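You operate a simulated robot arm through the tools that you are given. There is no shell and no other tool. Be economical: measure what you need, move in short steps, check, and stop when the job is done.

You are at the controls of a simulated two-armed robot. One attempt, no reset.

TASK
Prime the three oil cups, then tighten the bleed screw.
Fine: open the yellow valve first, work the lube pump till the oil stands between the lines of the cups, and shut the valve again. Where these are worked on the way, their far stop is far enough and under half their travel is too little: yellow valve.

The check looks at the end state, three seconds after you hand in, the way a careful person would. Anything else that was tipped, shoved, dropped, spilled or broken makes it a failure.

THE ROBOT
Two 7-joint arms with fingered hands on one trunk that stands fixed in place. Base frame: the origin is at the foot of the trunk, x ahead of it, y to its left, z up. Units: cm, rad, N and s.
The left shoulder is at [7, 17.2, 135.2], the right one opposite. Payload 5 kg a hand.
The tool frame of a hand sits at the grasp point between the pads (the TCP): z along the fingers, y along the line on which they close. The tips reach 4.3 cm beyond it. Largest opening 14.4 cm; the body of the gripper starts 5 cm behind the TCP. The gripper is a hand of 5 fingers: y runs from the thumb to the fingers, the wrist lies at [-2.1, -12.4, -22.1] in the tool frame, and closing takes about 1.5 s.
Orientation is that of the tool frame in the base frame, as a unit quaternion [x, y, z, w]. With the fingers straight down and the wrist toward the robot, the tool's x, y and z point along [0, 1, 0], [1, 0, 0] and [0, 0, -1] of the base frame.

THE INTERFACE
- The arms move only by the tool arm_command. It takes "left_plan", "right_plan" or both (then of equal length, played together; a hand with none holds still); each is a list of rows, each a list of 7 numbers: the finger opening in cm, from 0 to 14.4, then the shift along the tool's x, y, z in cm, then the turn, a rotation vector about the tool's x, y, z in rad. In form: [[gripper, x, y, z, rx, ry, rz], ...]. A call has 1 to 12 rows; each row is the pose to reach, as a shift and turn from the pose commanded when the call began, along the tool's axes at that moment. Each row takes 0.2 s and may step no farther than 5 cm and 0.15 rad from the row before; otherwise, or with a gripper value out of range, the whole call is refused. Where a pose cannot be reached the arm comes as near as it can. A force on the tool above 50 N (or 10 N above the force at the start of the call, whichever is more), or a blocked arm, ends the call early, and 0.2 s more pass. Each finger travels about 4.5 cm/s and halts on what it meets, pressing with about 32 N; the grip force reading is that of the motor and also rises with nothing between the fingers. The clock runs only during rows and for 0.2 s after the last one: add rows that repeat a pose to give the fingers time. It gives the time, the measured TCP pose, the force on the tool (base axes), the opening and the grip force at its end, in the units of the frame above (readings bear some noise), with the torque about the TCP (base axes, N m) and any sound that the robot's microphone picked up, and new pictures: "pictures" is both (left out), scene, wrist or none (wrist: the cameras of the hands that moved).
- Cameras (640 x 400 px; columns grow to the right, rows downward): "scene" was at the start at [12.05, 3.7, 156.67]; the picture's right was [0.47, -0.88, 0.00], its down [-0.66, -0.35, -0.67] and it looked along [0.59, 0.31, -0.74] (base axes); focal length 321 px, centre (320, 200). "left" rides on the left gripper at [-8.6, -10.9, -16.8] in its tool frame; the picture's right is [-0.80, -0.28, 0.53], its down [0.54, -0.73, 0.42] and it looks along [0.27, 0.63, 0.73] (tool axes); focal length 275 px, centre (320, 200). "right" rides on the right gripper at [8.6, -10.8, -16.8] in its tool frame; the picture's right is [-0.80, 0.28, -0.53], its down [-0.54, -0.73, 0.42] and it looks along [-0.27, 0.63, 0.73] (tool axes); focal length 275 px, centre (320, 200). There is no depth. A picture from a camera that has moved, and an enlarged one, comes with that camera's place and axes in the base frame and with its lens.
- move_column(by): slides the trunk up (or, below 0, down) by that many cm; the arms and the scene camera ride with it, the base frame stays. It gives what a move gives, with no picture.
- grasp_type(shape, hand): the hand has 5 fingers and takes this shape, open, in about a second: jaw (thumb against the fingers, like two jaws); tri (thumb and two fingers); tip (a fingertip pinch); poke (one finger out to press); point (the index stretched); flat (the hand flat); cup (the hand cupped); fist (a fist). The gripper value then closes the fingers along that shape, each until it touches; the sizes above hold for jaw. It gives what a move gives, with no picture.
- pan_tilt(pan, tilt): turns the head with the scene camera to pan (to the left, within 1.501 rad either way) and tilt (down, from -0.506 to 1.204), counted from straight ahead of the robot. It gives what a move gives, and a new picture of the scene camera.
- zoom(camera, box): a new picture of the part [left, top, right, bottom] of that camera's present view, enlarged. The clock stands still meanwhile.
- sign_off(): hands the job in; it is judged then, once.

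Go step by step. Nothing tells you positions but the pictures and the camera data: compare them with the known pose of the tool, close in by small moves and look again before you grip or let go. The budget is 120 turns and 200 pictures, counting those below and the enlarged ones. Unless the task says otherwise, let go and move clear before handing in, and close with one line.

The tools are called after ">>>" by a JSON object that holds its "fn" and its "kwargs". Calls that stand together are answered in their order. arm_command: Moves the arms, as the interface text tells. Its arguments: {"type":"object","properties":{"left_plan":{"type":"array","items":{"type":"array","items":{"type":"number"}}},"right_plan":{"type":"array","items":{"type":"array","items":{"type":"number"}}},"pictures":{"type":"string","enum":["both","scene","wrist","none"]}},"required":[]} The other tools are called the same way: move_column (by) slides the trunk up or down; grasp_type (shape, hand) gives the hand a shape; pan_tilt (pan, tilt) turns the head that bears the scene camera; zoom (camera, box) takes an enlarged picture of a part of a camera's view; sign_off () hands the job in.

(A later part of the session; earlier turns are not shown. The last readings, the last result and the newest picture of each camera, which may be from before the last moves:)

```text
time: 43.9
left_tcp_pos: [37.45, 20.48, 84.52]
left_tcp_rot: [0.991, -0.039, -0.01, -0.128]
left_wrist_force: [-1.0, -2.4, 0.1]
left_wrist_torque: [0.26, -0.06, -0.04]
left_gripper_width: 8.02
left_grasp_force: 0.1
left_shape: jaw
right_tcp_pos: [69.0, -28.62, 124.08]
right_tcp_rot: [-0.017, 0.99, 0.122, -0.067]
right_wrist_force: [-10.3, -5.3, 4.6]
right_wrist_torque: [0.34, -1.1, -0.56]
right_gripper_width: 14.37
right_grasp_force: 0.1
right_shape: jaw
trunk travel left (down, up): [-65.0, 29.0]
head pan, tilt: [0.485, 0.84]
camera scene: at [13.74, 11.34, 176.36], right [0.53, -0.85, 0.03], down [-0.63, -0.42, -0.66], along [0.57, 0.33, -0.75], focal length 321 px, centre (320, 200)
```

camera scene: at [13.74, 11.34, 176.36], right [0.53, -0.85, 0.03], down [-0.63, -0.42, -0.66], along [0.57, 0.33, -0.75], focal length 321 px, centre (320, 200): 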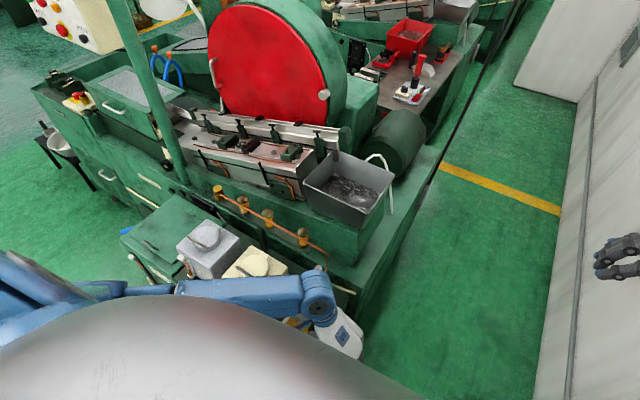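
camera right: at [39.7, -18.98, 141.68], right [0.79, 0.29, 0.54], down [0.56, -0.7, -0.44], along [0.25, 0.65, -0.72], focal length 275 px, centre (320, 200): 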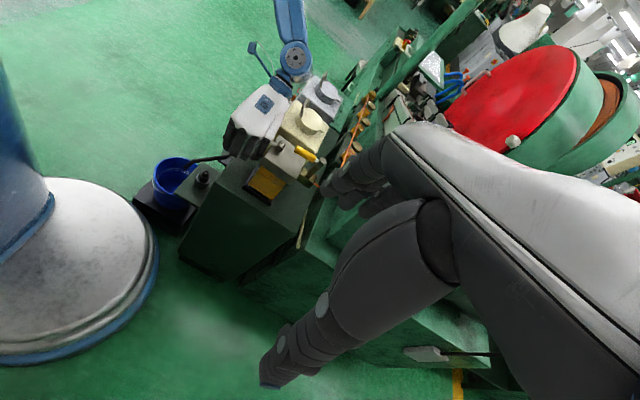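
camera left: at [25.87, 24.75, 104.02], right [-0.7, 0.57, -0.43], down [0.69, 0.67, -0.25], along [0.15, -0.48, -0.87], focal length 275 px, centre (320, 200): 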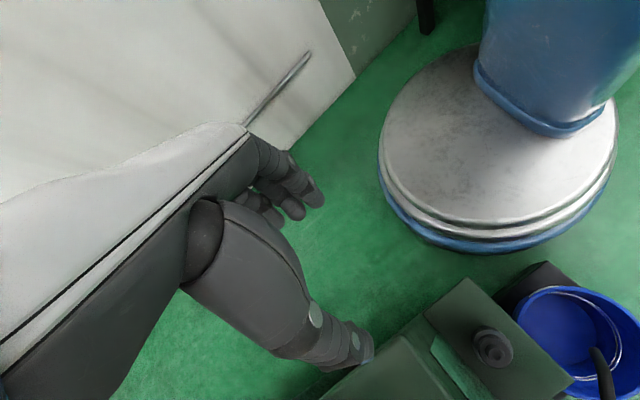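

>>> {"fn": "grasp_type", "kwargs": {"shape": "jaw", "hand": "right"}}

>>> {"fn": "pan_tilt", "kwargs": {"pan": 0.485, "tilt": 0.84}}

>>> {"fn": "zoom", "kwargs": {"camera": "left", "box": [0, 0, 640, 400]}}

```text
time: 44.8
left_tcp_pos: [36.58, 18.53, 84.97]
left_tcp_rot: [0.99, -0.062, -0.008, -0.128]
left_wrist_force: [1.2, 0.0, 0.0]
left_wrist_torque: [0.04, 0.04, 0.0]
left_gripper_width: 8.0
left_grasp_force: 0.1
left_shape: jaw
right_tcp_pos: [64.44, -23.36, 119.85]
right_tcp_rot: [-0.05, 0.978, 0.185, -0.086]
right_wrist_force: [-0.7, 0.0, -0.1]
right_wrist_torque: [0.09, 0.02, -0.01]
right_gripper_width: 14.4
right_grasp_force: 0.0
right_shape: jaw
trunk travel left (down, up): [-65.0, 29.0]
head pan, tilt: [0.485, 0.84]
```

```text
time: 45.4
left_tcp_pos: [36.44, 18.58, 85.04]
left_tcp_rot: [0.99, -0.059, -0.008, -0.128]
left_wrist_force: [0.8, 0.6, -0.9]
left_wrist_torque: [-0.03, 0.04, 0.01]
left_gripper_width: 8.04
left_grasp_force: 0.0
left_shape: jaw
right_tcp_pos: [64.47, -23.43, 119.71]
right_tcp_rot: [-0.054, 0.977, 0.187, -0.085]
right_wrist_force: [-0.1, -1.0, -0.1]
right_wrist_torque: [0.12, 0.05, -0.07]
right_gripper_width: 14.41
right_grasp_force: 0.1
right_shape: jaw
trunk travel left (down, up): [-65.0, 29.0]
head pan, tilt: [0.485, 0.84]
camera scene: at [19.84, 16.02, 176.65], right [0.67, -0.74, 0.04], down [-0.55, -0.53, -0.65], along [0.5, 0.42, -0.76], focal length 321 px, centre (320, 200)
```

scene: 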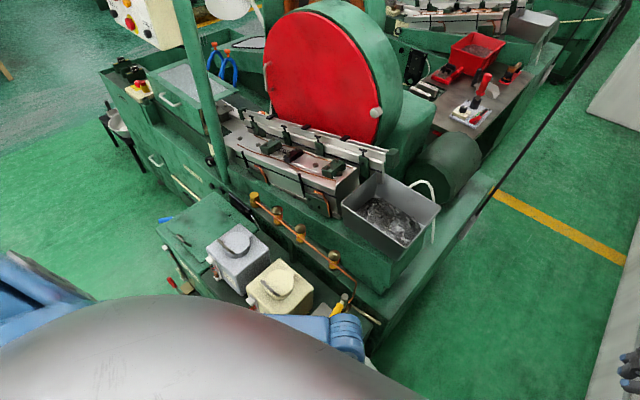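

```text
1.00 times, centred on (320, 200) of left (not enlarged: the box is as wide or as high as the picture)
camera zoom: at [29.34, 25.73, 104.18], right [-0.76, 0.5, -0.42], down [0.62, 0.74, -0.24], along [0.19, -0.44, -0.88], focal length 275 px, centre (320, 200)
```

zoom: 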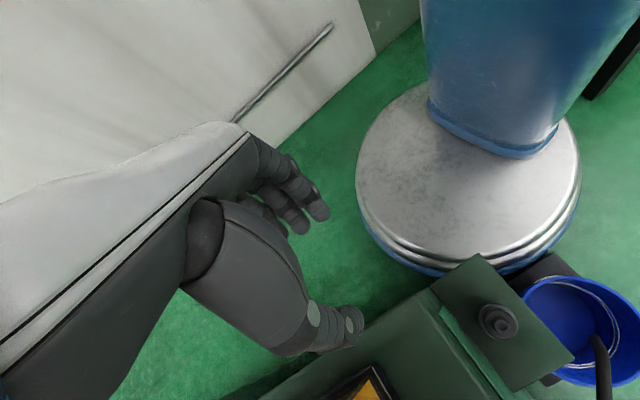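

The torso has shifted and I want to know which arm is wedged. I'll look at the right arm and the area around the body.

>>> {"fn": "pan_tilt", "kwargs": {"pan": -0.9, "tilt": 0.7}}

>>> {"fn": "pan_tilt", "kwargs": {"pan": 1.2, "tilt": 0.8}}

>>> {"fn": "zoom", "kwargs": {"camera": "right", "box": [0, 0, 640, 400]}}

```text
time: 47.0
left_tcp_pos: [36.4, 18.5, 84.79]
left_tcp_rot: [0.99, -0.057, -0.007, -0.13]
left_wrist_force: [0.2, 0.1, -0.5]
left_wrist_torque: [0.01, -0.01, 0.03]
left_gripper_width: 7.99
left_grasp_force: 0.1
left_shape: jaw
right_tcp_pos: [64.49, -23.17, 119.66]
right_tcp_rot: [-0.057, 0.977, 0.188, -0.083]
right_wrist_force: [0.1, 0.2, 0.1]
right_wrist_torque: [0.01, 0.01, -0.02]
right_gripper_width: 14.38
right_grasp_force: 0.0
right_shape: jaw
trunk travel left (down, up): [-65.0, 29.0]
head pan, tilt: [-0.901, 0.7]
camera scene: at [20.61, 5.59, 178.17], right [-0.6, -0.8, 0.03], down [-0.51, 0.36, -0.78], along [0.62, -0.49, -0.62], focal length 321 px, centre (320, 200)
```

scene: 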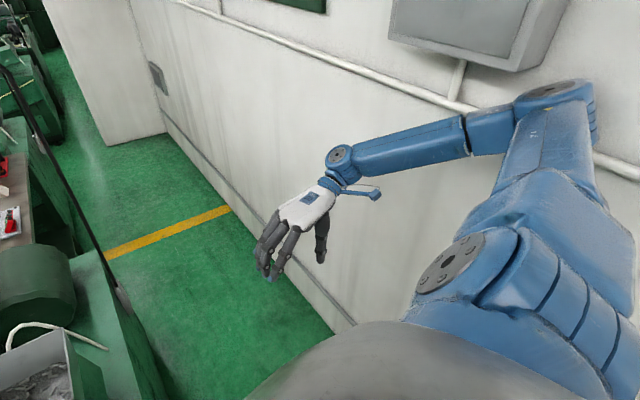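

```text
time: 49.0
left_tcp_pos: [36.43, 18.67, 84.74]
left_tcp_rot: [0.99, -0.057, -0.007, -0.13]
left_wrist_force: [-0.3, -0.3, 0.0]
left_wrist_torque: [0.02, 0.0, -0.01]
left_gripper_width: 8.01
left_grasp_force: 0.0
left_shape: jaw
right_tcp_pos: [64.42, -23.32, 119.48]
right_tcp_rot: [-0.057, 0.977, 0.187, -0.083]
right_wrist_force: [-0.7, -0.1, 0.1]
right_wrist_torque: [0.01, -0.01, -0.01]
right_gripper_width: 14.39
right_grasp_force: 0.0
right_shape: jaw
trunk travel left (down, up): [-65.0, 29.0]
head pan, tilt: [1.201, 0.799]
camera scene: at [14.84, 18.68, 176.76], right [0.99, -0.12, 0.01], down [-0.08, -0.74, -0.67], along [0.09, 0.66, -0.74], focal length 321 px, centre (320, 200)
```

scene: 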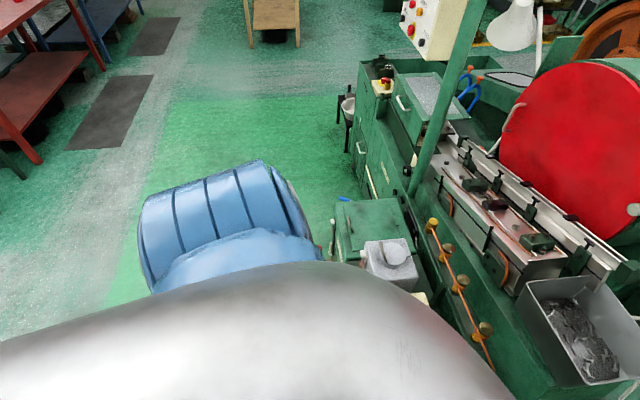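

```text
1.00 times, centred on (320, 200) of right (not enlarged: the box is as wide or as high as the picture)
camera zoom: at [59.84, -40.35, 131.93], right [0.86, 0.19, 0.48], down [0.51, -0.44, -0.74], along [0.08, 0.88, -0.47], focal length 275 px, centre (320, 200)
```

zoom: 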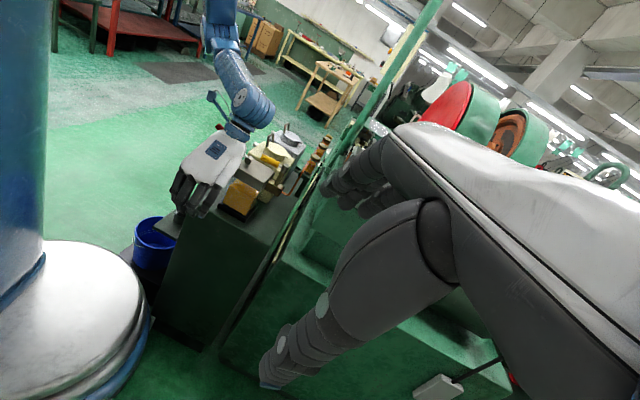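

The cause is clear: the wall on the right, where the right elbow is wedged and twisting the torso. I'll bring the right hand back forward, left and up.

>>> {"fn": "arm_command", "kwargs": {"right_plan": [[14.4, -1, 3, -0.3, 0, 0, 0], [14.4, -2, 6, -0.5, 0, 0, 0], [14.4, -3, 9, -0.8, 0, 0, 0], [14.4, -4, 12, -1, 0, 0, 0], [14.4, -5, 15, -1.3, 0, 0, 0], [14.4, -6, 18, -1.5, 0, 0, 0], [14.4, -7, 21, -1.8, 0, 0, 0], [14.4, -8, 24, -2, 0, 0, 0], [14.4, -9, 27, -2.3, 0, 0, 0], [14.4, -10.1, 29.8, -2.5, 0, 0, 0]], "pictures": "none"}}

>>> {"fn": "pan_tilt", "kwargs": {"pan": 0.0, "tilt": 0.8}}

```text
time: 49.3
left_tcp_pos: [31.66, 9.39, 83.38]
left_tcp_rot: [0.977, -0.162, 0.0, -0.139]
left_wrist_force: [31.8, 27.3, -10.9]
left_wrist_torque: [-1.93, 2.75, 1.29]
left_gripper_width: 7.97
left_grasp_force: 0.0
left_shape: jaw
right_tcp_pos: [66.03, -34.18, 129.81]
right_tcp_rot: [-0.063, 0.976, 0.18, 0.104]
right_wrist_force: [18.0, -44.3, 21.7]
right_wrist_torque: [2.19, 1.5, 0.5]
right_gripper_width: 14.32
right_grasp_force: 0.0
right_shape: jaw
trunk travel left (down, up): [-65.0, 29.0]
head pan, tilt: [1.201, 0.799]
stopped in row 1 (left hand): the arm was blocked; the commanded pose is now the measured one
```

```text
time: 50.7
left_tcp_pos: [29.98, 9.22, 84.43]
left_tcp_rot: [0.975, -0.183, 0.001, -0.125]
left_wrist_force: [-0.2, 0.2, -0.3]
left_wrist_torque: [-0.02, -0.03, 0.01]
left_gripper_width: 7.99
left_grasp_force: 0.1
left_shape: jaw
right_tcp_pos: [64.04, -31.91, 129.98]
right_tcp_rot: [-0.078, 0.976, 0.178, 0.094]
right_wrist_force: [0.9, 0.4, 0.0]
right_wrist_torque: [0.02, -0.02, 0.04]
right_gripper_width: 14.39
right_grasp_force: 0.1
right_shape: jaw
trunk travel left (down, up): [-65.0, 29.0]
head pan, tilt: [0.0, 0.799]
camera scene: at [26.79, 13.98, 176.33], right [0.29, -0.96, 0.04], down [-0.7, -0.24, -0.68], along [0.65, 0.17, -0.74], focal length 321 px, centre (320, 200)
```

scene: 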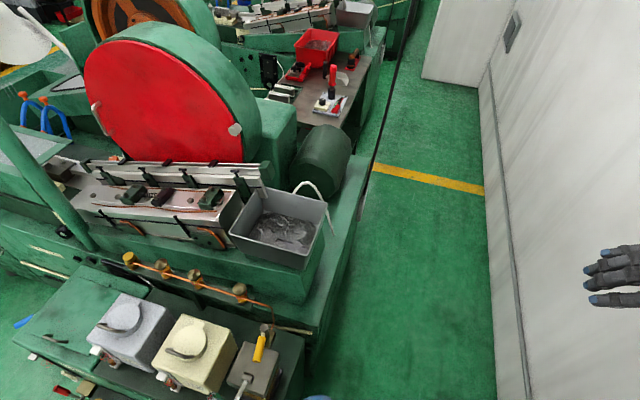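

>>> {"fn": "arm_command", "kwargs": {"left_plan": [[8, 0, 0, 0, 0, 0, 0], [8, 0, 0, 0, 0, 0, 0]], "right_plan": [[14.4, 0, 0, 0, 0, 0, 0], [14.4, 0, 0, 0, 0, 0, 0]], "pictures": "scene"}}

```text
time: 51.0
left_tcp_pos: [21.05, -1.69, 85.83]
left_tcp_rot: [0.949, -0.282, 0.033, -0.138]
left_wrist_force: [27.2, 4.7, 1.1]
left_wrist_torque: [-0.35, 2.12, 0.79]
left_gripper_width: 8.01
left_grasp_force: 0.0
left_shape: jaw
right_tcp_pos: [43.91, -38.93, 130.7]
right_tcp_rot: [-0.076, 0.956, 0.27, 0.082]
right_wrist_force: [-11.5, 2.8, 2.5]
right_wrist_torque: [-0.3, -0.97, -0.24]
right_gripper_width: 14.39
right_grasp_force: 0.0
right_shape: jaw
trunk travel left (down, up): [-65.0, 29.0]
head pan, tilt: [0.0, 0.799]
stopped in row 1 (left hand): the arm was blocked; the commanded pose is now the measured one
camera scene: at [28.17, 10.38, 177.38], right [0.41, -0.91, 0.02], down [-0.66, -0.32, -0.68], along [0.63, 0.26, -0.73], focal length 321 px, centre (320, 200)
```

scene: 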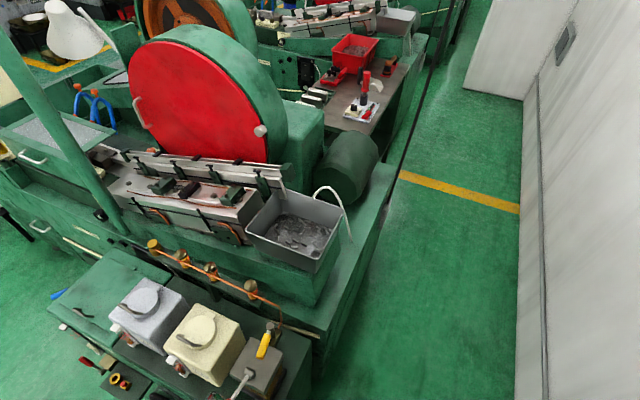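

>>> {"fn": "grasp_type", "kwargs": {"shape": "jaw", "hand": "right"}}

>>> {"fn": "pan_tilt", "kwargs": {"pan": 0.3, "tilt": 1.2}}

>>> {"fn": "zoom", "kwargs": {"camera": "left", "box": [0, 0, 640, 400]}}

>>> {"fn": "zoom", "kwargs": {"camera": "right", "box": [0, 0, 640, 400]}}

```text
time: 51.9
left_tcp_pos: [19.11, 1.64, 84.8]
left_tcp_rot: [0.937, -0.326, 0.027, -0.125]
left_wrist_force: [5.0, 3.3, -1.4]
left_wrist_torque: [-0.31, 0.52, 0.19]
left_gripper_width: 8.01
left_grasp_force: 0.1
left_shape: jaw
right_tcp_pos: [43.77, -39.6, 129.36]
right_tcp_rot: [-0.075, 0.964, 0.245, 0.073]
right_wrist_force: [2.7, -1.1, -1.4]
right_wrist_torque: [0.11, 0.3, 0.04]
right_gripper_width: 14.39
right_grasp_force: 0.1
right_shape: jaw
trunk travel left (down, up): [-65.0, 29.0]
head pan, tilt: [0.0, 0.799]
```

```text
time: 52.8
left_tcp_pos: [18.56, 1.01, 84.81]
left_tcp_rot: [0.937, -0.323, 0.028, -0.128]
left_wrist_force: [1.8, 3.1, 0.3]
left_wrist_torque: [-0.2, 0.12, 0.02]
left_gripper_width: 8.0
left_grasp_force: 0.0
left_shape: jaw
right_tcp_pos: [43.32, -39.51, 129.59]
right_tcp_rot: [-0.083, 0.961, 0.251, 0.079]
right_wrist_force: [1.2, -0.3, -0.9]
right_wrist_torque: [0.06, 0.11, 0.03]
right_gripper_width: 14.41
right_grasp_force: 0.2
right_shape: jaw
trunk travel left (down, up): [-65.0, 29.0]
head pan, tilt: [0.3, 1.201]
camera scene: at [24.81, 12.99, 173.72], right [0.66, -0.75, 0.02], down [-0.71, -0.63, -0.33], along [0.26, 0.2, -0.94], focal length 321 px, centre (320, 200)
```

scene: 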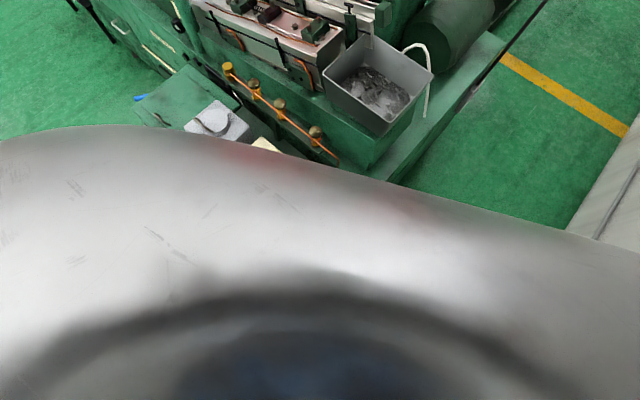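

```text
1.00 times, centred on (320, 200) of left (not enlarged: the box is as wide or as high as the picture)
camera zoom: at [16.17, 11.03, 104.2], right [-0.39, 0.82, -0.42], down [0.92, 0.31, -0.24], along [-0.07, -0.48, -0.88], focal length 275 px, centre (320, 200)
```

zoom: 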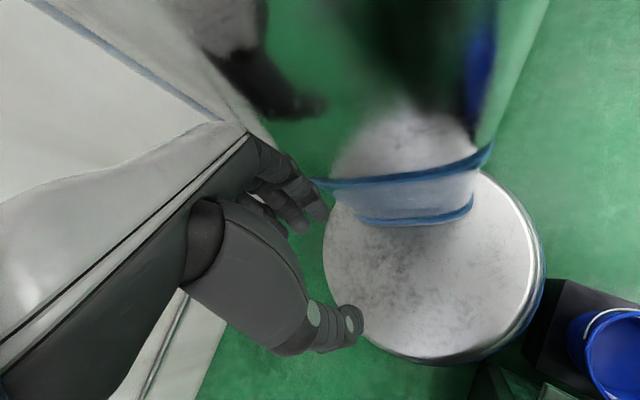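

```text
1.00 times, centred on (320, 200) of right (not enlarged: the box is as wide or as high as the picture)
camera zoom: at [35.24, -58.04, 137.31], right [0.66, 0.08, 0.75], down [0.72, -0.35, -0.6], along [0.22, 0.93, -0.29], focal length 275 px, centre (320, 200)
```

zoom: 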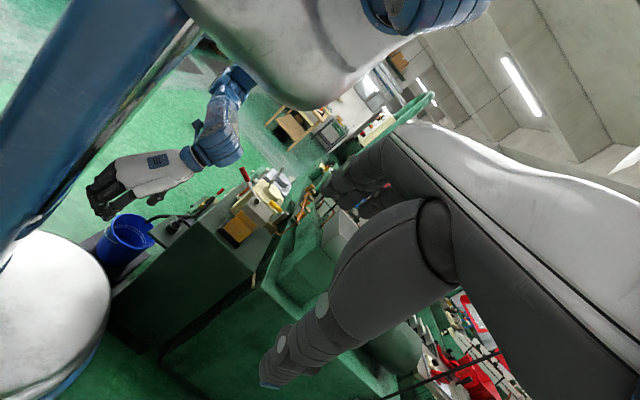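

I'll command one small outward step for both arms and see how the body reacts.

>>> {"fn": "arm_command", "kwargs": {"left_plan": [[8, 0.5, -4.4, -0.4, 0, 0, 0]], "right_plan": [[14.4, -3.2, 2.0, 1.8, 0, 0, 0]], "pictures": "none"}}

>>> {"fn": "pan_tilt", "kwargs": {"pan": 0.3, "tilt": 0.8}}

```text
time: 53.1
left_tcp_pos: [17.4, 2.38, 83.95]
left_tcp_rot: [0.884, -0.412, 0.109, -0.193]
left_wrist_force: [207.9, 47.0, -71.6]
left_wrist_torque: [-0.06, 6.33, 4.53]
left_gripper_width: 7.75
left_grasp_force: 0.1
left_shape: jaw
right_tcp_pos: [24.45, -36.5, 130.57]
right_tcp_rot: [-0.022, 0.919, 0.392, 0.036]
right_wrist_force: [13.7, -6.7, 2.5]
right_wrist_torque: [0.23, 0.81, 0.67]
right_gripper_width: 14.37
right_grasp_force: 0.0
right_shape: jaw
trunk travel left (down, up): [-65.0, 29.0]
head pan, tilt: [0.3, 1.201]
stopped in row 1 (left hand): the arm was blocked; the commanded pose is now the measured one
```

```text
time: 54.0
left_tcp_pos: [16.3, 4.32, 83.99]
left_tcp_rot: [0.871, -0.452, 0.074, -0.178]
left_wrist_force: [204.2, 208.6, 7.7]
left_wrist_torque: [-13.46, 12.92, -7.78]
left_gripper_width: 7.61
left_grasp_force: 0.0
left_shape: jaw
right_tcp_pos: [23.23, -36.16, 130.04]
right_tcp_rot: [-0.007, 0.917, 0.396, 0.045]
right_wrist_force: [1.6, 0.9, 0.0]
right_wrist_torque: [0.01, 0.06, 0.08]
right_gripper_width: 14.37
right_grasp_force: 0.0
right_shape: jaw
trunk travel left (down, up): [-65.0, 29.0]
head pan, tilt: [0.3, 0.799]
camera scene: at [27.43, 17.36, 176.47], right [0.65, -0.76, 0.03], down [-0.56, -0.51, -0.66], along [0.51, 0.41, -0.75], focal length 321 px, centre (320, 200)
```

scene: 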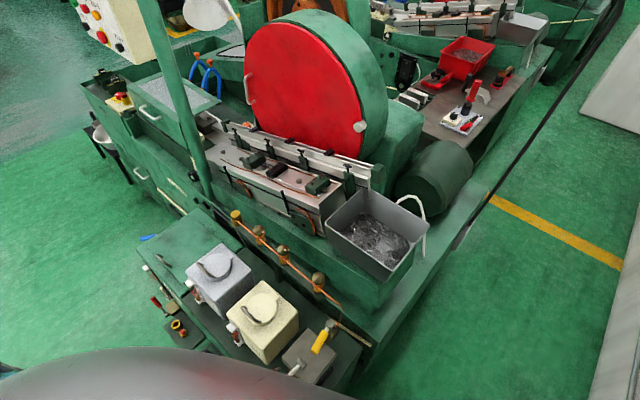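

The left hand is now against the trunk column. I'll step it outward (+x, +y, up) as hard as allowed and check.

>>> {"fn": "arm_command", "kwargs": {"left_plan": [[8, 0, -4.8, -1, 0, 0, 0], [8, 0, -9.5, -2, 0, 0, 0], [8, 0, -14, -3, 0, 0, 0], [8, 0, -18, -4, 0, 0, 0]], "pictures": "wrist"}}

```text
time: 54.3
left_tcp_pos: [16.77, 3.75, 83.14]
left_tcp_rot: [0.795, -0.51, 0.175, -0.277]
left_wrist_force: [224.7, 41.5, -55.4]
left_wrist_torque: [1.26, 5.55, 8.9]
left_gripper_width: 8.03
left_grasp_force: 0.1
left_shape: jaw
right_tcp_pos: [15.13, -36.1, 134.69]
right_tcp_rot: [-0.016, 0.896, 0.44, -0.049]
right_wrist_force: [0.8, 0.3, 1.5]
right_wrist_torque: [-0.14, -0.01, 0.07]
right_gripper_width: 14.37
right_grasp_force: 0.1
right_shape: jaw
trunk travel left (down, up): [-65.0, 29.0]
head pan, tilt: [0.3, 0.799]
stopped in row 1 (left hand): the arm was blocked; the commanded pose is now the measured one
camera left: at [11.73, 10.75, 103.18], right [0.17, 0.96, -0.24], down [0.98, -0.14, 0.12], along [0.08, -0.25, -0.96], focal length 275 px, centre (320, 200)
```

left: 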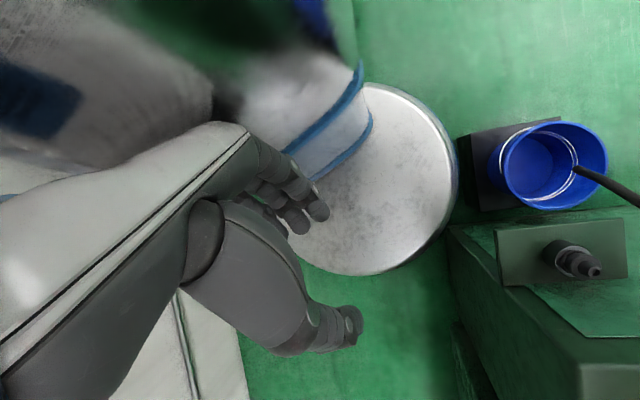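

The pedestal itself seems displaced from the origin. I'll fold the left fingers to relieve the jam and watch what happens without commanding the arms.

>>> {"fn": "grasp_type", "kwargs": {"shape": "fist", "hand": "left"}}

>>> {"fn": "grasp_type", "kwargs": {"shape": "jaw", "hand": "right"}}

>>> {"fn": "pan_tilt", "kwargs": {"pan": 0.0, "tilt": 0.8}}

>>> {"fn": "zoom", "kwargs": {"camera": "right", "box": [0, 0, 640, 400]}}

```text
time: 55.2
left_tcp_pos: [17.87, 3.96, 83.14]
left_tcp_rot: [0.808, -0.517, 0.139, -0.245]
left_wrist_force: [214.1, 137.2, 79.1]
left_wrist_torque: [-11.27, 16.89, 0.72]
left_gripper_width: 0.0
left_grasp_force: 0.1
left_shape: fist
right_tcp_pos: [14.88, -36.07, 134.21]
right_tcp_rot: [0.002, 0.9, 0.433, -0.051]
right_wrist_force: [-1.6, 0.9, -0.1]
right_wrist_torque: [0.04, -0.11, -0.11]
right_gripper_width: 14.39
right_grasp_force: 0.1
right_shape: jaw
trunk travel left (down, up): [-65.0, 29.0]
head pan, tilt: [0.3, 0.799]
```

```text
time: 56.1
left_tcp_pos: [17.34, 4.22, 82.81]
left_tcp_rot: [0.8, -0.53, 0.142, -0.243]
left_wrist_force: [211.6, 71.2, 1.3]
left_wrist_torque: [-3.54, 10.38, 5.23]
left_gripper_width: 0.02
left_grasp_force: 0.1
left_shape: fist
right_tcp_pos: [13.86, -35.94, 134.16]
right_tcp_rot: [0.013, 0.899, 0.435, -0.046]
right_wrist_force: [0.3, -0.4, -0.3]
right_wrist_torque: [-0.03, 0.02, 0.02]
right_gripper_width: 14.39
right_grasp_force: 0.2
right_shape: jaw
trunk travel left (down, up): [-65.0, 29.0]
head pan, tilt: [0.3, 0.799]
```

```text
time: 56.9
left_tcp_pos: [16.29, 4.02, 82.75]
left_tcp_rot: [0.8, -0.525, 0.145, -0.251]
left_wrist_force: [214.3, 119.4, -16.7]
left_wrist_torque: [-4.43, 8.77, 1.61]
left_gripper_width: 0.0
left_grasp_force: 0.1
left_shape: fist
right_tcp_pos: [11.51, -35.93, 134.09]
right_tcp_rot: [-0.004, 0.898, 0.439, -0.037]
right_wrist_force: [-4.0, -13.6, -0.3]
right_wrist_torque: [0.75, -0.14, -1.05]
right_gripper_width: 14.38
right_grasp_force: 0.0
right_shape: jaw
trunk travel left (down, up): [-65.0, 29.0]
head pan, tilt: [0.0, 0.799]
camera scene: at [26.22, 12.0, 176.68], right [0.39, -0.92, 0.03], down [-0.66, -0.31, -0.68], along [0.64, 0.25, -0.73], focal length 321 px, centre (320, 200)
```

scene: 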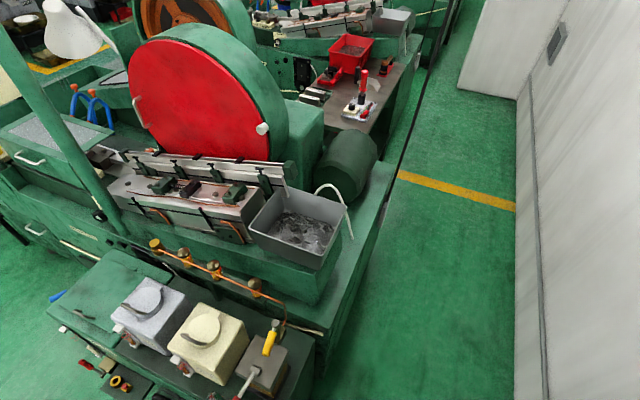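

```text
1.00 times, centred on (320, 200) of right (not enlarged: the box is as wide or as high as the picture)
camera zoom: at [3.84, -56.02, 136.28], right [0.84, -0.21, 0.5], down [0.49, -0.09, -0.87], along [0.23, 0.97, 0.03], focal length 275 px, centre (320, 200)
```

zoom: 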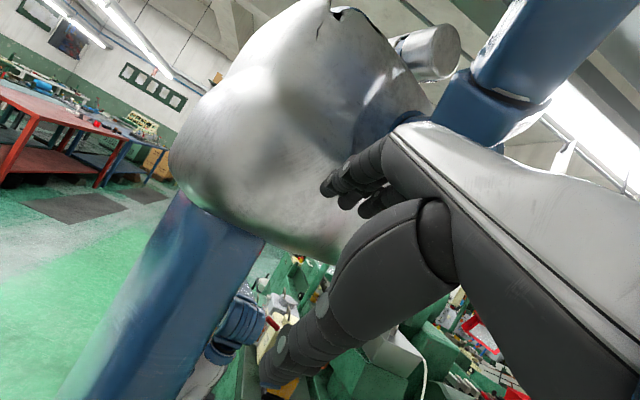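

>>> {"fn": "arm_command", "kwargs": {"right_plan": [[14.4, -4.9, 0, 0, 0, 0, 0], [14.4, -9.8, 0, 0, 0, 0, 0], [14.4, -14.7, 0, 0, 0, 0, 0], [14.4, -19.6, 0, 0, 0, 0, 0]], "pictures": "none"}}

>>> {"fn": "pan_tilt", "kwargs": {"pan": 0.0, "tilt": 0.8}}

```text
time: 57.2
left_tcp_pos: [16.8, 4.31, 81.98]
left_tcp_rot: [0.725, -0.589, 0.196, -0.298]
left_wrist_force: [216.3, 119.6, 63.1]
left_wrist_torque: [-9.68, 14.85, 4.48]
left_gripper_width: 0.0
left_grasp_force: 0.1
left_shape: fist
right_tcp_pos: [6.54, -36.29, 138.23]
right_tcp_rot: [0.001, 0.894, 0.435, -0.106]
right_wrist_force: [0.9, -1.0, 1.3]
right_wrist_torque: [-0.01, -0.03, 0.03]
right_gripper_width: 14.37
right_grasp_force: 0.0
right_shape: jaw
right hand out of reach, approached as far as the arm can: row 1
trunk travel left (down, up): [-65.0, 29.0]
head pan, tilt: [0.0, 0.799]
stopped in row 1 (left hand): the arm was blocked; the commanded pose is now the measured one
```

```text
time: 57.8
left_tcp_pos: [16.73, 4.99, 81.6]
left_tcp_rot: [0.716, -0.603, 0.192, -0.294]
left_wrist_force: [221.7, 153.3, 32.0]
left_wrist_torque: [-8.72, 12.61, -3.51]
left_gripper_width: 0.02
left_grasp_force: 0.1
left_shape: fist
right_tcp_pos: [4.3, -36.23, 137.94]
right_tcp_rot: [0.02, 0.898, 0.426, -0.108]
right_wrist_force: [-3.3, 1.4, -0.3]
right_wrist_torque: [-0.09, -0.15, -0.15]
right_gripper_width: 14.4
right_grasp_force: 0.1
right_shape: jaw
trunk travel left (down, up): [-65.0, 29.0]
head pan, tilt: [0.0, 0.799]
camera scene: at [27.71, 12.42, 176.45], right [0.33, -0.94, 0.03], down [-0.69, -0.26, -0.67], along [0.64, 0.2, -0.74], focal length 321 px, centre (320, 200)
```

scene: 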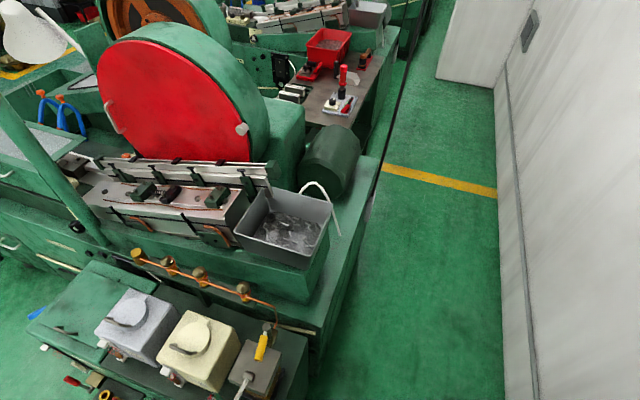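

I need to see where the right elbow is relative to the wall, since that is likely pushing the robot off its place.

>>> {"fn": "pan_tilt", "kwargs": {"pan": -1.4, "tilt": 0.6}}

>>> {"fn": "zoom", "kwargs": {"camera": "right", "box": [0, 0, 640, 400]}}

>>> {"fn": "zoom", "kwargs": {"camera": "left", "box": [0, 0, 640, 400]}}

```text
time: 59.4
left_tcp_pos: [16.71, 5.06, 81.65]
left_tcp_rot: [0.712, -0.605, 0.198, -0.297]
left_wrist_force: [227.7, 158.7, 10.6]
left_wrist_torque: [-7.66, 10.83, -4.57]
left_gripper_width: 0.01
left_grasp_force: 0.0
left_shape: fist
right_tcp_pos: [3.31, -36.17, 137.92]
right_tcp_rot: [0.026, 0.898, 0.428, -0.097]
right_wrist_force: [0.7, 0.8, 0.1]
right_wrist_torque: [-0.03, 0.03, 0.02]
right_gripper_width: 14.4
right_grasp_force: 0.0
right_shape: jaw
trunk travel left (down, up): [-65.0, 29.0]
head pan, tilt: [-1.4, 0.6]
camera scene: at [23.72, 2.7, 178.62], right [-0.88, -0.47, 0.03], down [-0.28, 0.46, -0.84], along [0.38, -0.75, -0.54], focal length 321 px, centre (320, 200)
```

scene: 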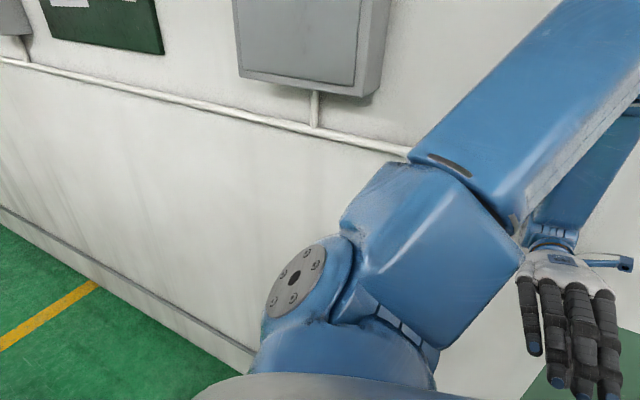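

```text
1.00 times, centred on (320, 200) of right (not enlarged: the box is as wide or as high as the picture)
camera zoom: at [-4.14, -56.11, 141.55], right [0.9, -0.21, 0.39], down [0.37, -0.11, -0.92], along [0.23, 0.97, -0.02], focal length 275 px, centre (320, 200)
```

zoom: 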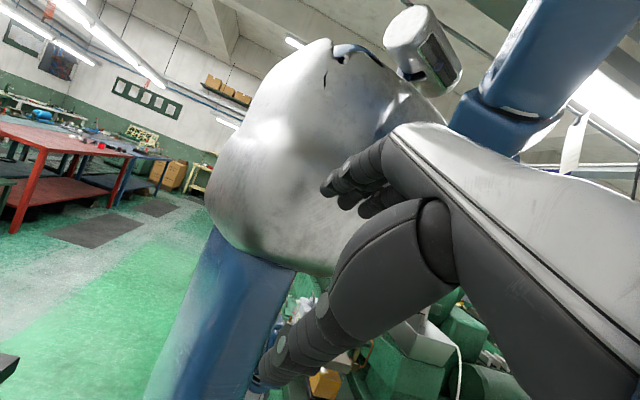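

```text
1.00 times, centred on (320, 200) of left (not enlarged: the box is as wide or as high as the picture)
camera zoom: at [12.53, 11.52, 102.07], right [0.4, 0.9, -0.15], down [0.91, -0.39, 0.12], along [0.05, -0.19, -0.98], focal length 275 px, centre (320, 200)
```

zoom: 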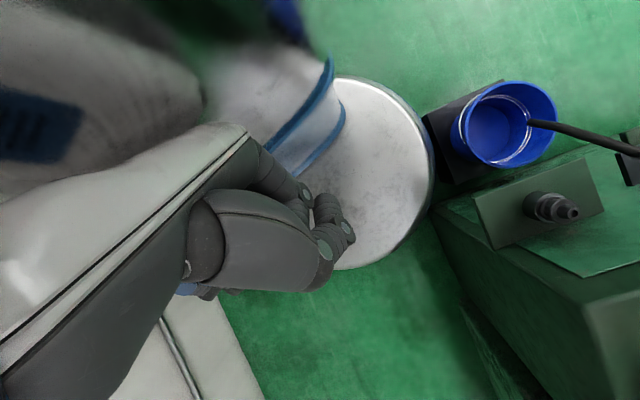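

The right upper arm is stretched toward the wall with its elbow up. I'll nudge the right hand downward to let the elbow drop off the wall.

>>> {"fn": "arm_command", "kwargs": {"right_plan": [[14.4, 0, -3.7, 3.0, 0, 0, 0], [14.4, 0, -7.4, 6.0, 0, 0, 0], [14.4, 0, -11.1, 9.0, 0, 0, 0]], "pictures": "none"}}

>>> {"fn": "pan_tilt", "kwargs": {"pan": -1.4, "tilt": 0.4}}

```text
time: 59.7
left_tcp_pos: [18.77, 4.55, 80.71]
left_tcp_rot: [0.669, -0.621, 0.226, -0.339]
left_wrist_force: [-1.3, 0.1, 0.5]
left_wrist_torque: [0.0, -0.09, -0.03]
left_gripper_width: 13.63
left_grasp_force: 0.0
left_shape: fist
right_tcp_pos: [-2.33, -36.77, 140.55]
right_tcp_rot: [0.004, 0.9, 0.406, -0.16]
right_wrist_force: [-0.1, 0.5, 1.3]
right_wrist_torque: [-0.08, -0.08, 0.02]
right_gripper_width: 14.4
right_grasp_force: 0.0
right_shape: jaw
right hand out of reach, approached as far as the arm can: row 1
trunk travel left (down, up): [-65.0, 29.0]
head pan, tilt: [-1.4, 0.6]
stopped in row 1 (left hand): the arm was blocked; the commanded pose is now the measured one
```

```text
time: 60.4
left_tcp_pos: [19.25, 4.56, 80.52]
left_tcp_rot: [0.674, -0.619, 0.223, -0.335]
left_wrist_force: [-0.1, 0.1, 0.3]
left_wrist_torque: [0.02, 0.03, 0.03]
left_gripper_width: 13.65
left_grasp_force: 0.1
left_shape: fist
right_tcp_pos: [-2.24, -36.84, 140.28]
right_tcp_rot: [0.008, 0.9, 0.404, -0.162]
right_wrist_force: [0.7, -1.0, 0.2]
right_wrist_torque: [0.02, -0.01, 0.01]
right_gripper_width: 14.4
right_grasp_force: 0.0
right_shape: jaw
trunk travel left (down, up): [-65.0, 29.0]
head pan, tilt: [-1.4, 0.4]
camera scene: at [23.45, 3.27, 180.53], right [-0.89, -0.45, 0.04], down [-0.19, 0.31, -0.93], along [0.41, -0.84, -0.36], focal length 321 px, centre (320, 200)
```

scene: 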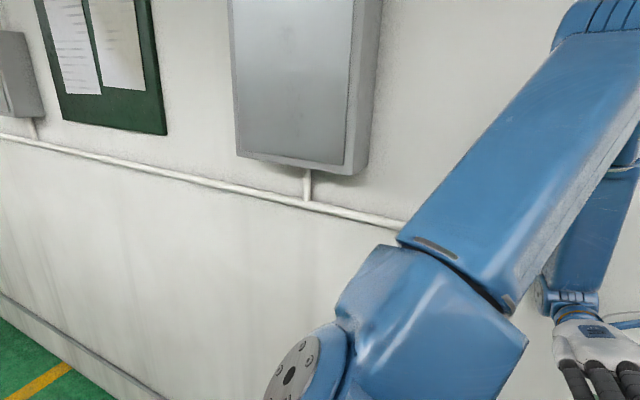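

>>> {"fn": "arm_command", "kwargs": {"right_plan": [[14.4, -3.5, 3.5, 0, 0, 0, 0]], "left_plan": [[14, 0, -4.5, -1.5, 0, 0, 0]], "pictures": "none"}}

>>> {"fn": "pan_tilt", "kwargs": {"pan": 0, "tilt": 0.8}}

```text
time: 61.0
left_tcp_pos: [21.56, 2.06, 83.38]
left_tcp_rot: [0.638, -0.63, 0.23, -0.378]
left_wrist_force: [-1.7, -0.7, 0.9]
left_wrist_torque: [-0.02, 0.02, 0.03]
left_gripper_width: 13.62
left_grasp_force: 0.0
left_shape: fist
right_tcp_pos: [-5.83, -37.08, 143.24]
right_tcp_rot: [-0.001, 0.89, 0.406, -0.206]
right_wrist_force: [-1.4, -0.9, 1.2]
right_wrist_torque: [0.0, -0.08, -0.01]
right_gripper_width: 14.4
right_grasp_force: 0.0
right_shape: jaw
trunk travel left (down, up): [-65.0, 29.0]
head pan, tilt: [-1.4, 0.4]
stopped in row 1 (left hand): the arm was blocked; the commanded pose is now the measured one
```

```text
time: 62.6
left_tcp_pos: [21.85, 2.02, 83.19]
left_tcp_rot: [0.642, -0.629, 0.228, -0.375]
left_wrist_force: [2.1, 1.8, -2.9]
left_wrist_torque: [0.02, -0.04, -0.06]
left_gripper_width: 13.64
left_grasp_force: 0.0
left_shape: fist
right_tcp_pos: [-5.56, -37.01, 143.2]
right_tcp_rot: [0.009, 0.891, 0.405, -0.205]
right_wrist_force: [1.0, -0.2, -0.4]
right_wrist_torque: [0.02, 0.07, 0.02]
right_gripper_width: 14.37
right_grasp_force: 0.1
right_shape: jaw
trunk travel left (down, up): [-65.0, 29.0]
head pan, tilt: [0.0, 0.799]
camera scene: at [27.35, 11.27, 176.48], right [0.27, -0.96, 0.03], down [-0.7, -0.21, -0.68], along [0.66, 0.16, -0.73], focal length 321 px, centre (320, 200)
```

scene: 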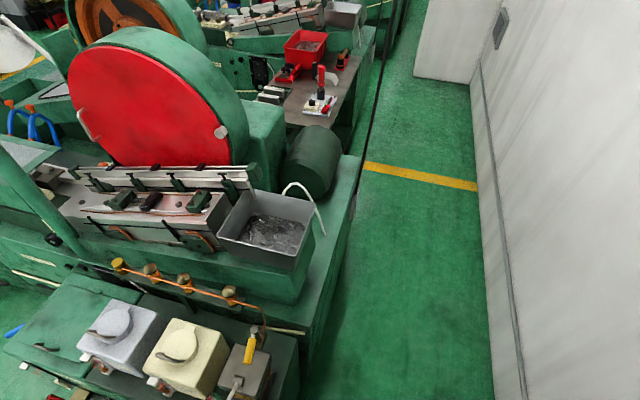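

The left hand now follows commands better. I'll continue leading it forward, away from the trunk.

>>> {"fn": "arm_command", "kwargs": {"left_plan": [[14, -0.9, -4, 2, 0, 0, 0], [14, -1.8, -8, 4, 0, 0, 0], [14, -2.7, -12, 6, 0, 0, 0], [14, -3.6, -16, 8, 0, 0, 0]], "pictures": "none"}}

>>> {"fn": "arm_command", "kwargs": {"left_plan": [[14, -0.9, -4, 2, 0, 0, 0], [14, -1.8, -8, 4, 0, 0, 0], [14, -2.7, -12, 6, 0, 0, 0], [14, -3.6, -16, 8, 0, 0, 0]], "pictures": "wrist"}}

```text
time: 63.2
left_tcp_pos: [23.56, -0.58, 85.64]
left_tcp_rot: [-0.578, 0.675, -0.249, 0.385]
left_wrist_force: [-3.0, -1.9, 1.0]
left_wrist_torque: [0.05, -0.04, 0.02]
left_gripper_width: 13.62
left_grasp_force: 0.0
left_shape: fist
right_tcp_pos: [-9.69, -37.96, 145.23]
right_tcp_rot: [-0.025, 0.885, 0.389, -0.253]
right_wrist_force: [-0.5, 0.2, 0.6]
right_wrist_torque: [0.03, -0.06, 0.0]
right_gripper_width: 14.39
right_grasp_force: 0.1
right_shape: jaw
trunk travel left (down, up): [-65.0, 29.0]
head pan, tilt: [0.0, 0.799]
stopped in row 3 (left hand): the arm was blocked; the commanded pose is now the measured one
```

```text
time: 64.0
left_tcp_pos: [24.58, -8.66, 90.95]
left_tcp_rot: [-0.506, 0.731, -0.278, 0.364]
left_wrist_force: [-3.4, 2.8, -0.9]
left_wrist_torque: [-0.13, -0.33, -0.24]
left_gripper_width: 13.59
left_grasp_force: 0.0
left_shape: fist
right_tcp_pos: [-12.95, -38.91, 146.81]
right_tcp_rot: [-0.048, 0.88, 0.372, -0.292]
right_wrist_force: [-0.7, -0.3, 0.7]
right_wrist_torque: [0.01, -0.08, -0.03]
right_gripper_width: 14.36
right_grasp_force: 0.0
right_shape: jaw
trunk travel left (down, up): [-65.0, 29.0]
head pan, tilt: [0.0, 0.799]
stopped in row 4 (left hand): the arm was blocked; the commanded pose is now the measured one
camera left: at [18.79, -3.41, 111.33], right [0.76, 0.64, 0.11], down [0.61, -0.77, 0.18], along [0.2, -0.07, -0.98], focal length 275 px, centre (320, 200)
```

left: 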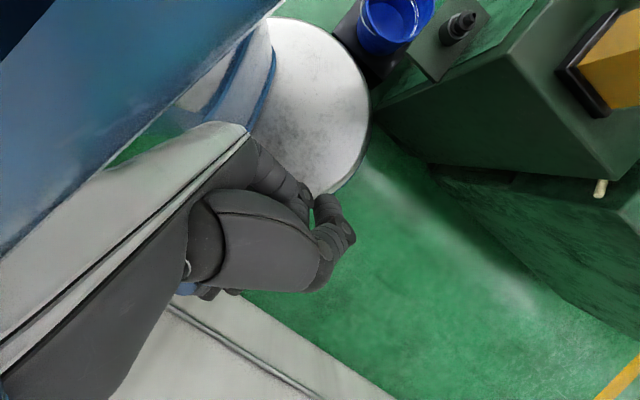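

>>> {"fn": "arm_command", "kwargs": {"left_plan": [[14, -3.5, -2.2, 1.9, 0, 0, 0], [14, -7, -4.4, 3.8, 0, 0, 0], [14, -10.5, -6.6, 5.7, 0, 0, 0], [14, -14, -8.8, 7.6, 0, 0, 0], [14, -17.5, -11, 9.5, 0, 0, 0], [14, -21, -13.2, 11.4, 0, 0, 0]], "right_plan": [[14.4, -4.1, 0.6, -1, 0, 0, 0], [14.4, -8.2, 1.2, -2, 0, 0, 0], [14.4, -12.3, 1.8, -3, 0, 0, 0], [14.4, -16.4, 2.4, -4, 0, 0, 0], [14.4, -20.5, 3, -5, 0, 0, 0], [14.4, -24.6, 3.6, -6, 0, 0, 0]], "pictures": "scene"}}

```text
time: 64.7
left_tcp_pos: [23.72, -13.31, 95.41]
left_tcp_rot: [-0.439, 0.775, -0.319, 0.325]
left_wrist_force: [4.5, -3.2, -0.7]
left_wrist_torque: [0.3, 0.15, 0.32]
left_gripper_width: 13.62
left_grasp_force: 0.0
left_shape: fist
right_tcp_pos: [-15.82, -37.95, 148.54]
right_tcp_rot: [0.005, 0.881, 0.37, -0.296]
right_wrist_force: [-8.2, -52.6, 1.0]
right_wrist_torque: [1.74, -0.27, -5.34]
right_gripper_width: 14.38
right_grasp_force: 0.0
right_shape: jaw
trunk travel left (down, up): [-65.0, 29.0]
head pan, tilt: [0.0, 0.799]
stopped in row 3 (right hand): the arm was blocked; the commanded pose is now the measured one
camera scene: at [29.35, 9.85, 176.54], right [0.18, -0.98, 0.02], down [-0.73, -0.15, -0.66], along [0.66, 0.1, -0.75], focal length 321 px, centre (320, 200)
```

scene: 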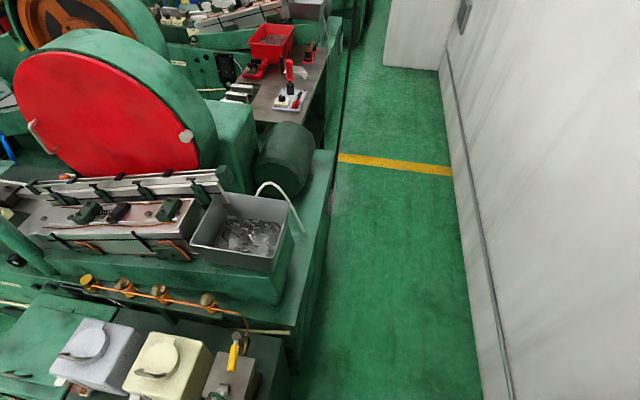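

>>> {"fn": "pan_tilt", "kwargs": {"pan": -1.5, "tilt": 0.1}}

>>> {"fn": "zoom", "kwargs": {"camera": "right", "box": [0, 0, 640, 400]}}

```text
time: 66.3
left_tcp_pos: [19.03, -12.02, 96.15]
left_tcp_rot: [-0.42, 0.787, -0.333, 0.305]
left_wrist_force: [-0.2, -0.3, -0.2]
left_wrist_torque: [0.01, -0.05, 0.01]
left_gripper_width: 13.63
left_grasp_force: 0.0
left_shape: fist
right_tcp_pos: [-18.26, -37.8, 147.37]
right_tcp_rot: [0.008, 0.886, 0.372, -0.278]
right_wrist_force: [0.0, -0.2, -0.1]
right_wrist_torque: [-0.01, 0.05, 0.03]
right_gripper_width: 14.39
right_grasp_force: 0.0
right_shape: jaw
trunk travel left (down, up): [-65.0, 29.0]
head pan, tilt: [-1.499, 0.099]
camera scene: at [18.32, 6.82, 184.17], right [-0.97, -0.25, 0.03], down [-0.04, 0.03, -1.0], along [0.24, -0.97, -0.04], focal length 321 px, centre (320, 200)
```

scene: 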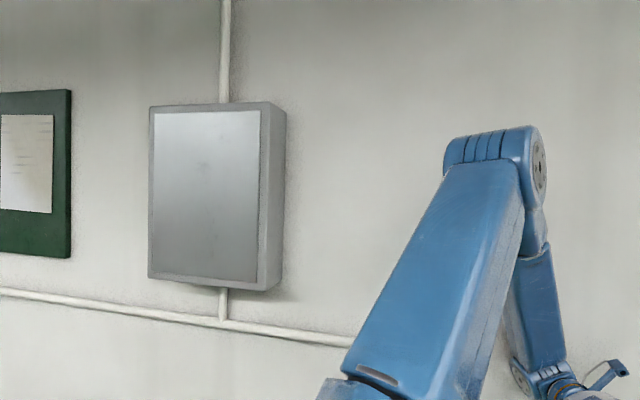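

```text
1.00 times, centred on (320, 200) of right (not enlarged: the box is as wide or as high as the picture)
camera zoom: at [-19.98, -58.31, 154.11], right [1.0, 0.0, 0.09], down [0.09, -0.14, -0.99], along [0.01, 0.99, -0.14], focal length 275 px, centre (320, 200)
```

zoom: 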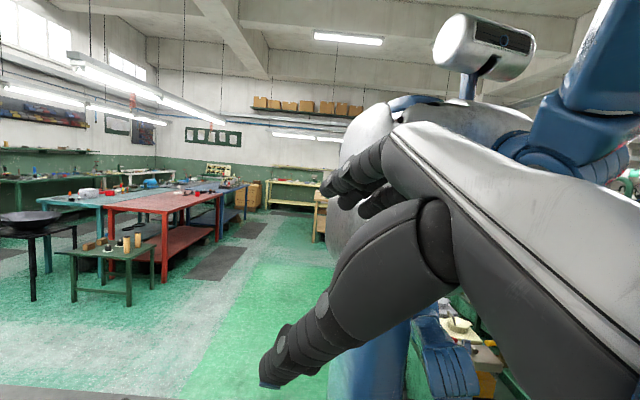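

>>> {"fn": "arm_command", "kwargs": {"left_plan": [[14, 0, 0, 0, 0, 0, 0]], "right_plan": [[14.4, 0, 0, 0, 0, 0, 0]], "pictures": "scene"}}

>>> {"fn": "pan_tilt", "kwargs": {"pan": 0.485, "tilt": 0.84}}

```text
time: 66.7
left_tcp_pos: [19.5, -4.97, 87.53]
left_tcp_rot: [-0.368, 0.809, -0.297, 0.35]
left_wrist_force: [-3.3, 2.3, 0.1]
left_wrist_torque: [-0.15, -0.06, -0.12]
left_gripper_width: 13.62
left_grasp_force: 0.1
left_shape: fist
right_tcp_pos: [-20.69, -38.18, 147.25]
right_tcp_rot: [-0.016, 0.885, 0.373, -0.279]
right_wrist_force: [3.1, -0.1, -1.9]
right_wrist_torque: [0.12, 0.19, 0.09]
right_gripper_width: 14.39
right_grasp_force: 0.0
right_shape: jaw
trunk travel left (down, up): [-65.0, 29.0]
head pan, tilt: [-1.499, 0.099]
stopped in row 1 (left hand): the arm was blocked; the commanded pose is now the measured one
camera scene: at [16.6, 17.97, 184.03], right [-0.97, -0.24, 0.04], down [-0.03, -0.04, -1.0], along [0.24, -0.97, 0.03], focal length 321 px, centre (320, 200)
```

scene: 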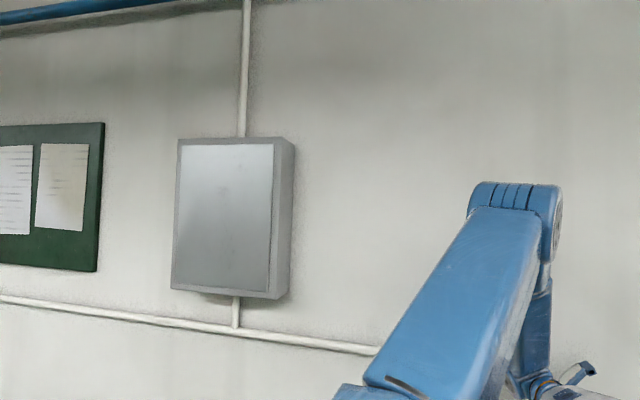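

```text
time: 68.6
left_tcp_pos: [17.38, -5.86, 87.16]
left_tcp_rot: [-0.355, 0.827, -0.293, 0.323]
left_wrist_force: [1.4, 0.5, 0.6]
left_wrist_torque: [0.01, -0.03, 0.02]
left_gripper_width: 13.65
left_grasp_force: 0.0
left_shape: fist
right_tcp_pos: [-20.28, -37.65, 146.2]
right_tcp_rot: [-0.007, 0.889, 0.392, -0.236]
right_wrist_force: [0.1, -0.1, 0.4]
right_wrist_torque: [0.03, -0.03, 0.01]
right_gripper_width: 14.38
right_grasp_force: 0.1
right_shape: jaw
trunk travel left (down, up): [-65.0, 29.0]
head pan, tilt: [0.485, 0.84]
camera scene: at [19.65, 29.55, 176.28], right [0.61, -0.79, 0.1], down [-0.59, -0.53, -0.6], along [0.53, 0.3, -0.79], focal length 321 px, centre (320, 200)
```

scene: 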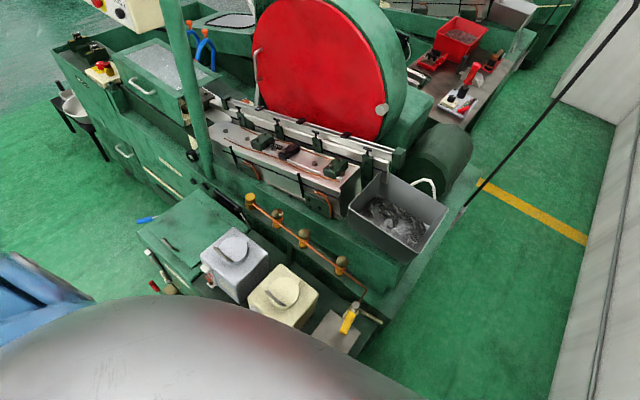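

>>> {"fn": "zoom", "kwargs": {"camera": "left", "box": [0, 0, 640, 400]}}

>>> {"fn": "zoom", "kwargs": {"camera": "right", "box": [0, 0, 640, 400]}}

>>> {"fn": "pan_tilt", "kwargs": {"pan": 1.4, "tilt": 0.9}}

```text
1.00 times, centred on (320, 200) of left (not enlarged: the box is as wide or as high as the picture)
camera zoom: at [14.01, -1.15, 108.13], right [0.94, 0.32, 0.13], down [0.31, -0.95, 0.08], along [0.15, -0.03, -0.99], focal length 275 px, centre (320, 200)
```

zoom: 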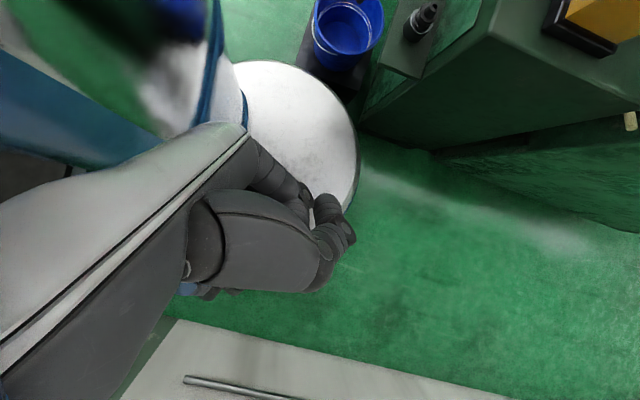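

```text
1.00 times, centred on (320, 200) of right (not enlarged: the box is as wide or as high as the picture)
camera zoom: at [-22.75, -58.3, 151.87], right [0.98, -0.02, 0.18], down [0.18, -0.1, -0.98], along [0.03, 0.99, -0.1], focal length 275 px, centre (320, 200)
```

zoom: 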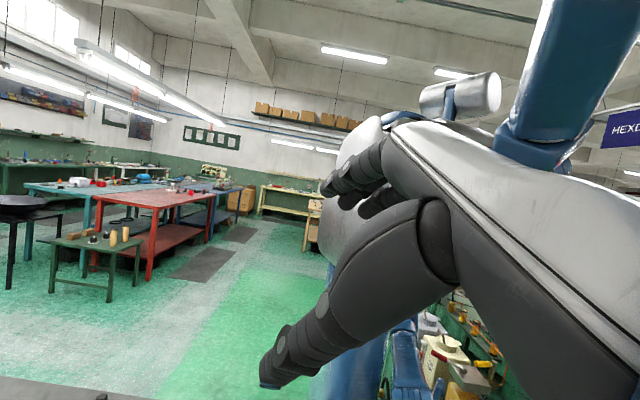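

```text
time: 69.8
left_tcp_pos: [17.26, -6.03, 87.15]
left_tcp_rot: [-0.353, 0.827, -0.295, 0.323]
left_wrist_force: [0.2, 0.1, -0.6]
left_wrist_torque: [-0.03, -0.01, -0.02]
left_gripper_width: 13.64
left_grasp_force: 0.1
left_shape: fist
right_tcp_pos: [-20.2, -37.61, 146.21]
right_tcp_rot: [-0.008, 0.889, 0.392, -0.236]
right_wrist_force: [-0.4, -0.2, 0.1]
right_wrist_torque: [0.06, 0.01, 0.01]
right_gripper_width: 14.4
right_grasp_force: 0.0
right_shape: jaw
trunk travel left (down, up): [-65.0, 29.0]
head pan, tilt: [1.4, 0.901]
camera scene: at [13.4, 32.21, 175.48], right [1.0, 0.0, 0.0], down [0.0, -0.86, -0.51], along [0.0, 0.51, -0.86], focal length 321 px, centre (320, 200)
```

scene: 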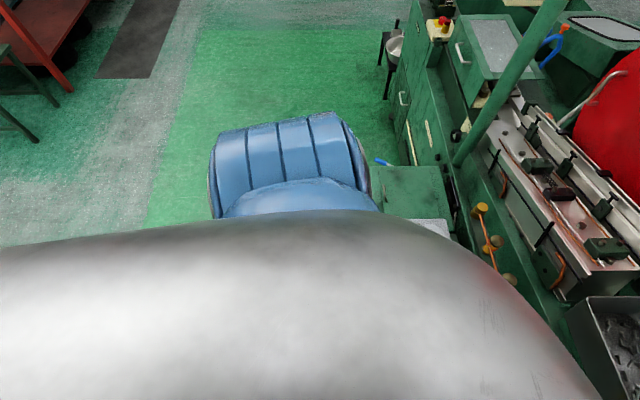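

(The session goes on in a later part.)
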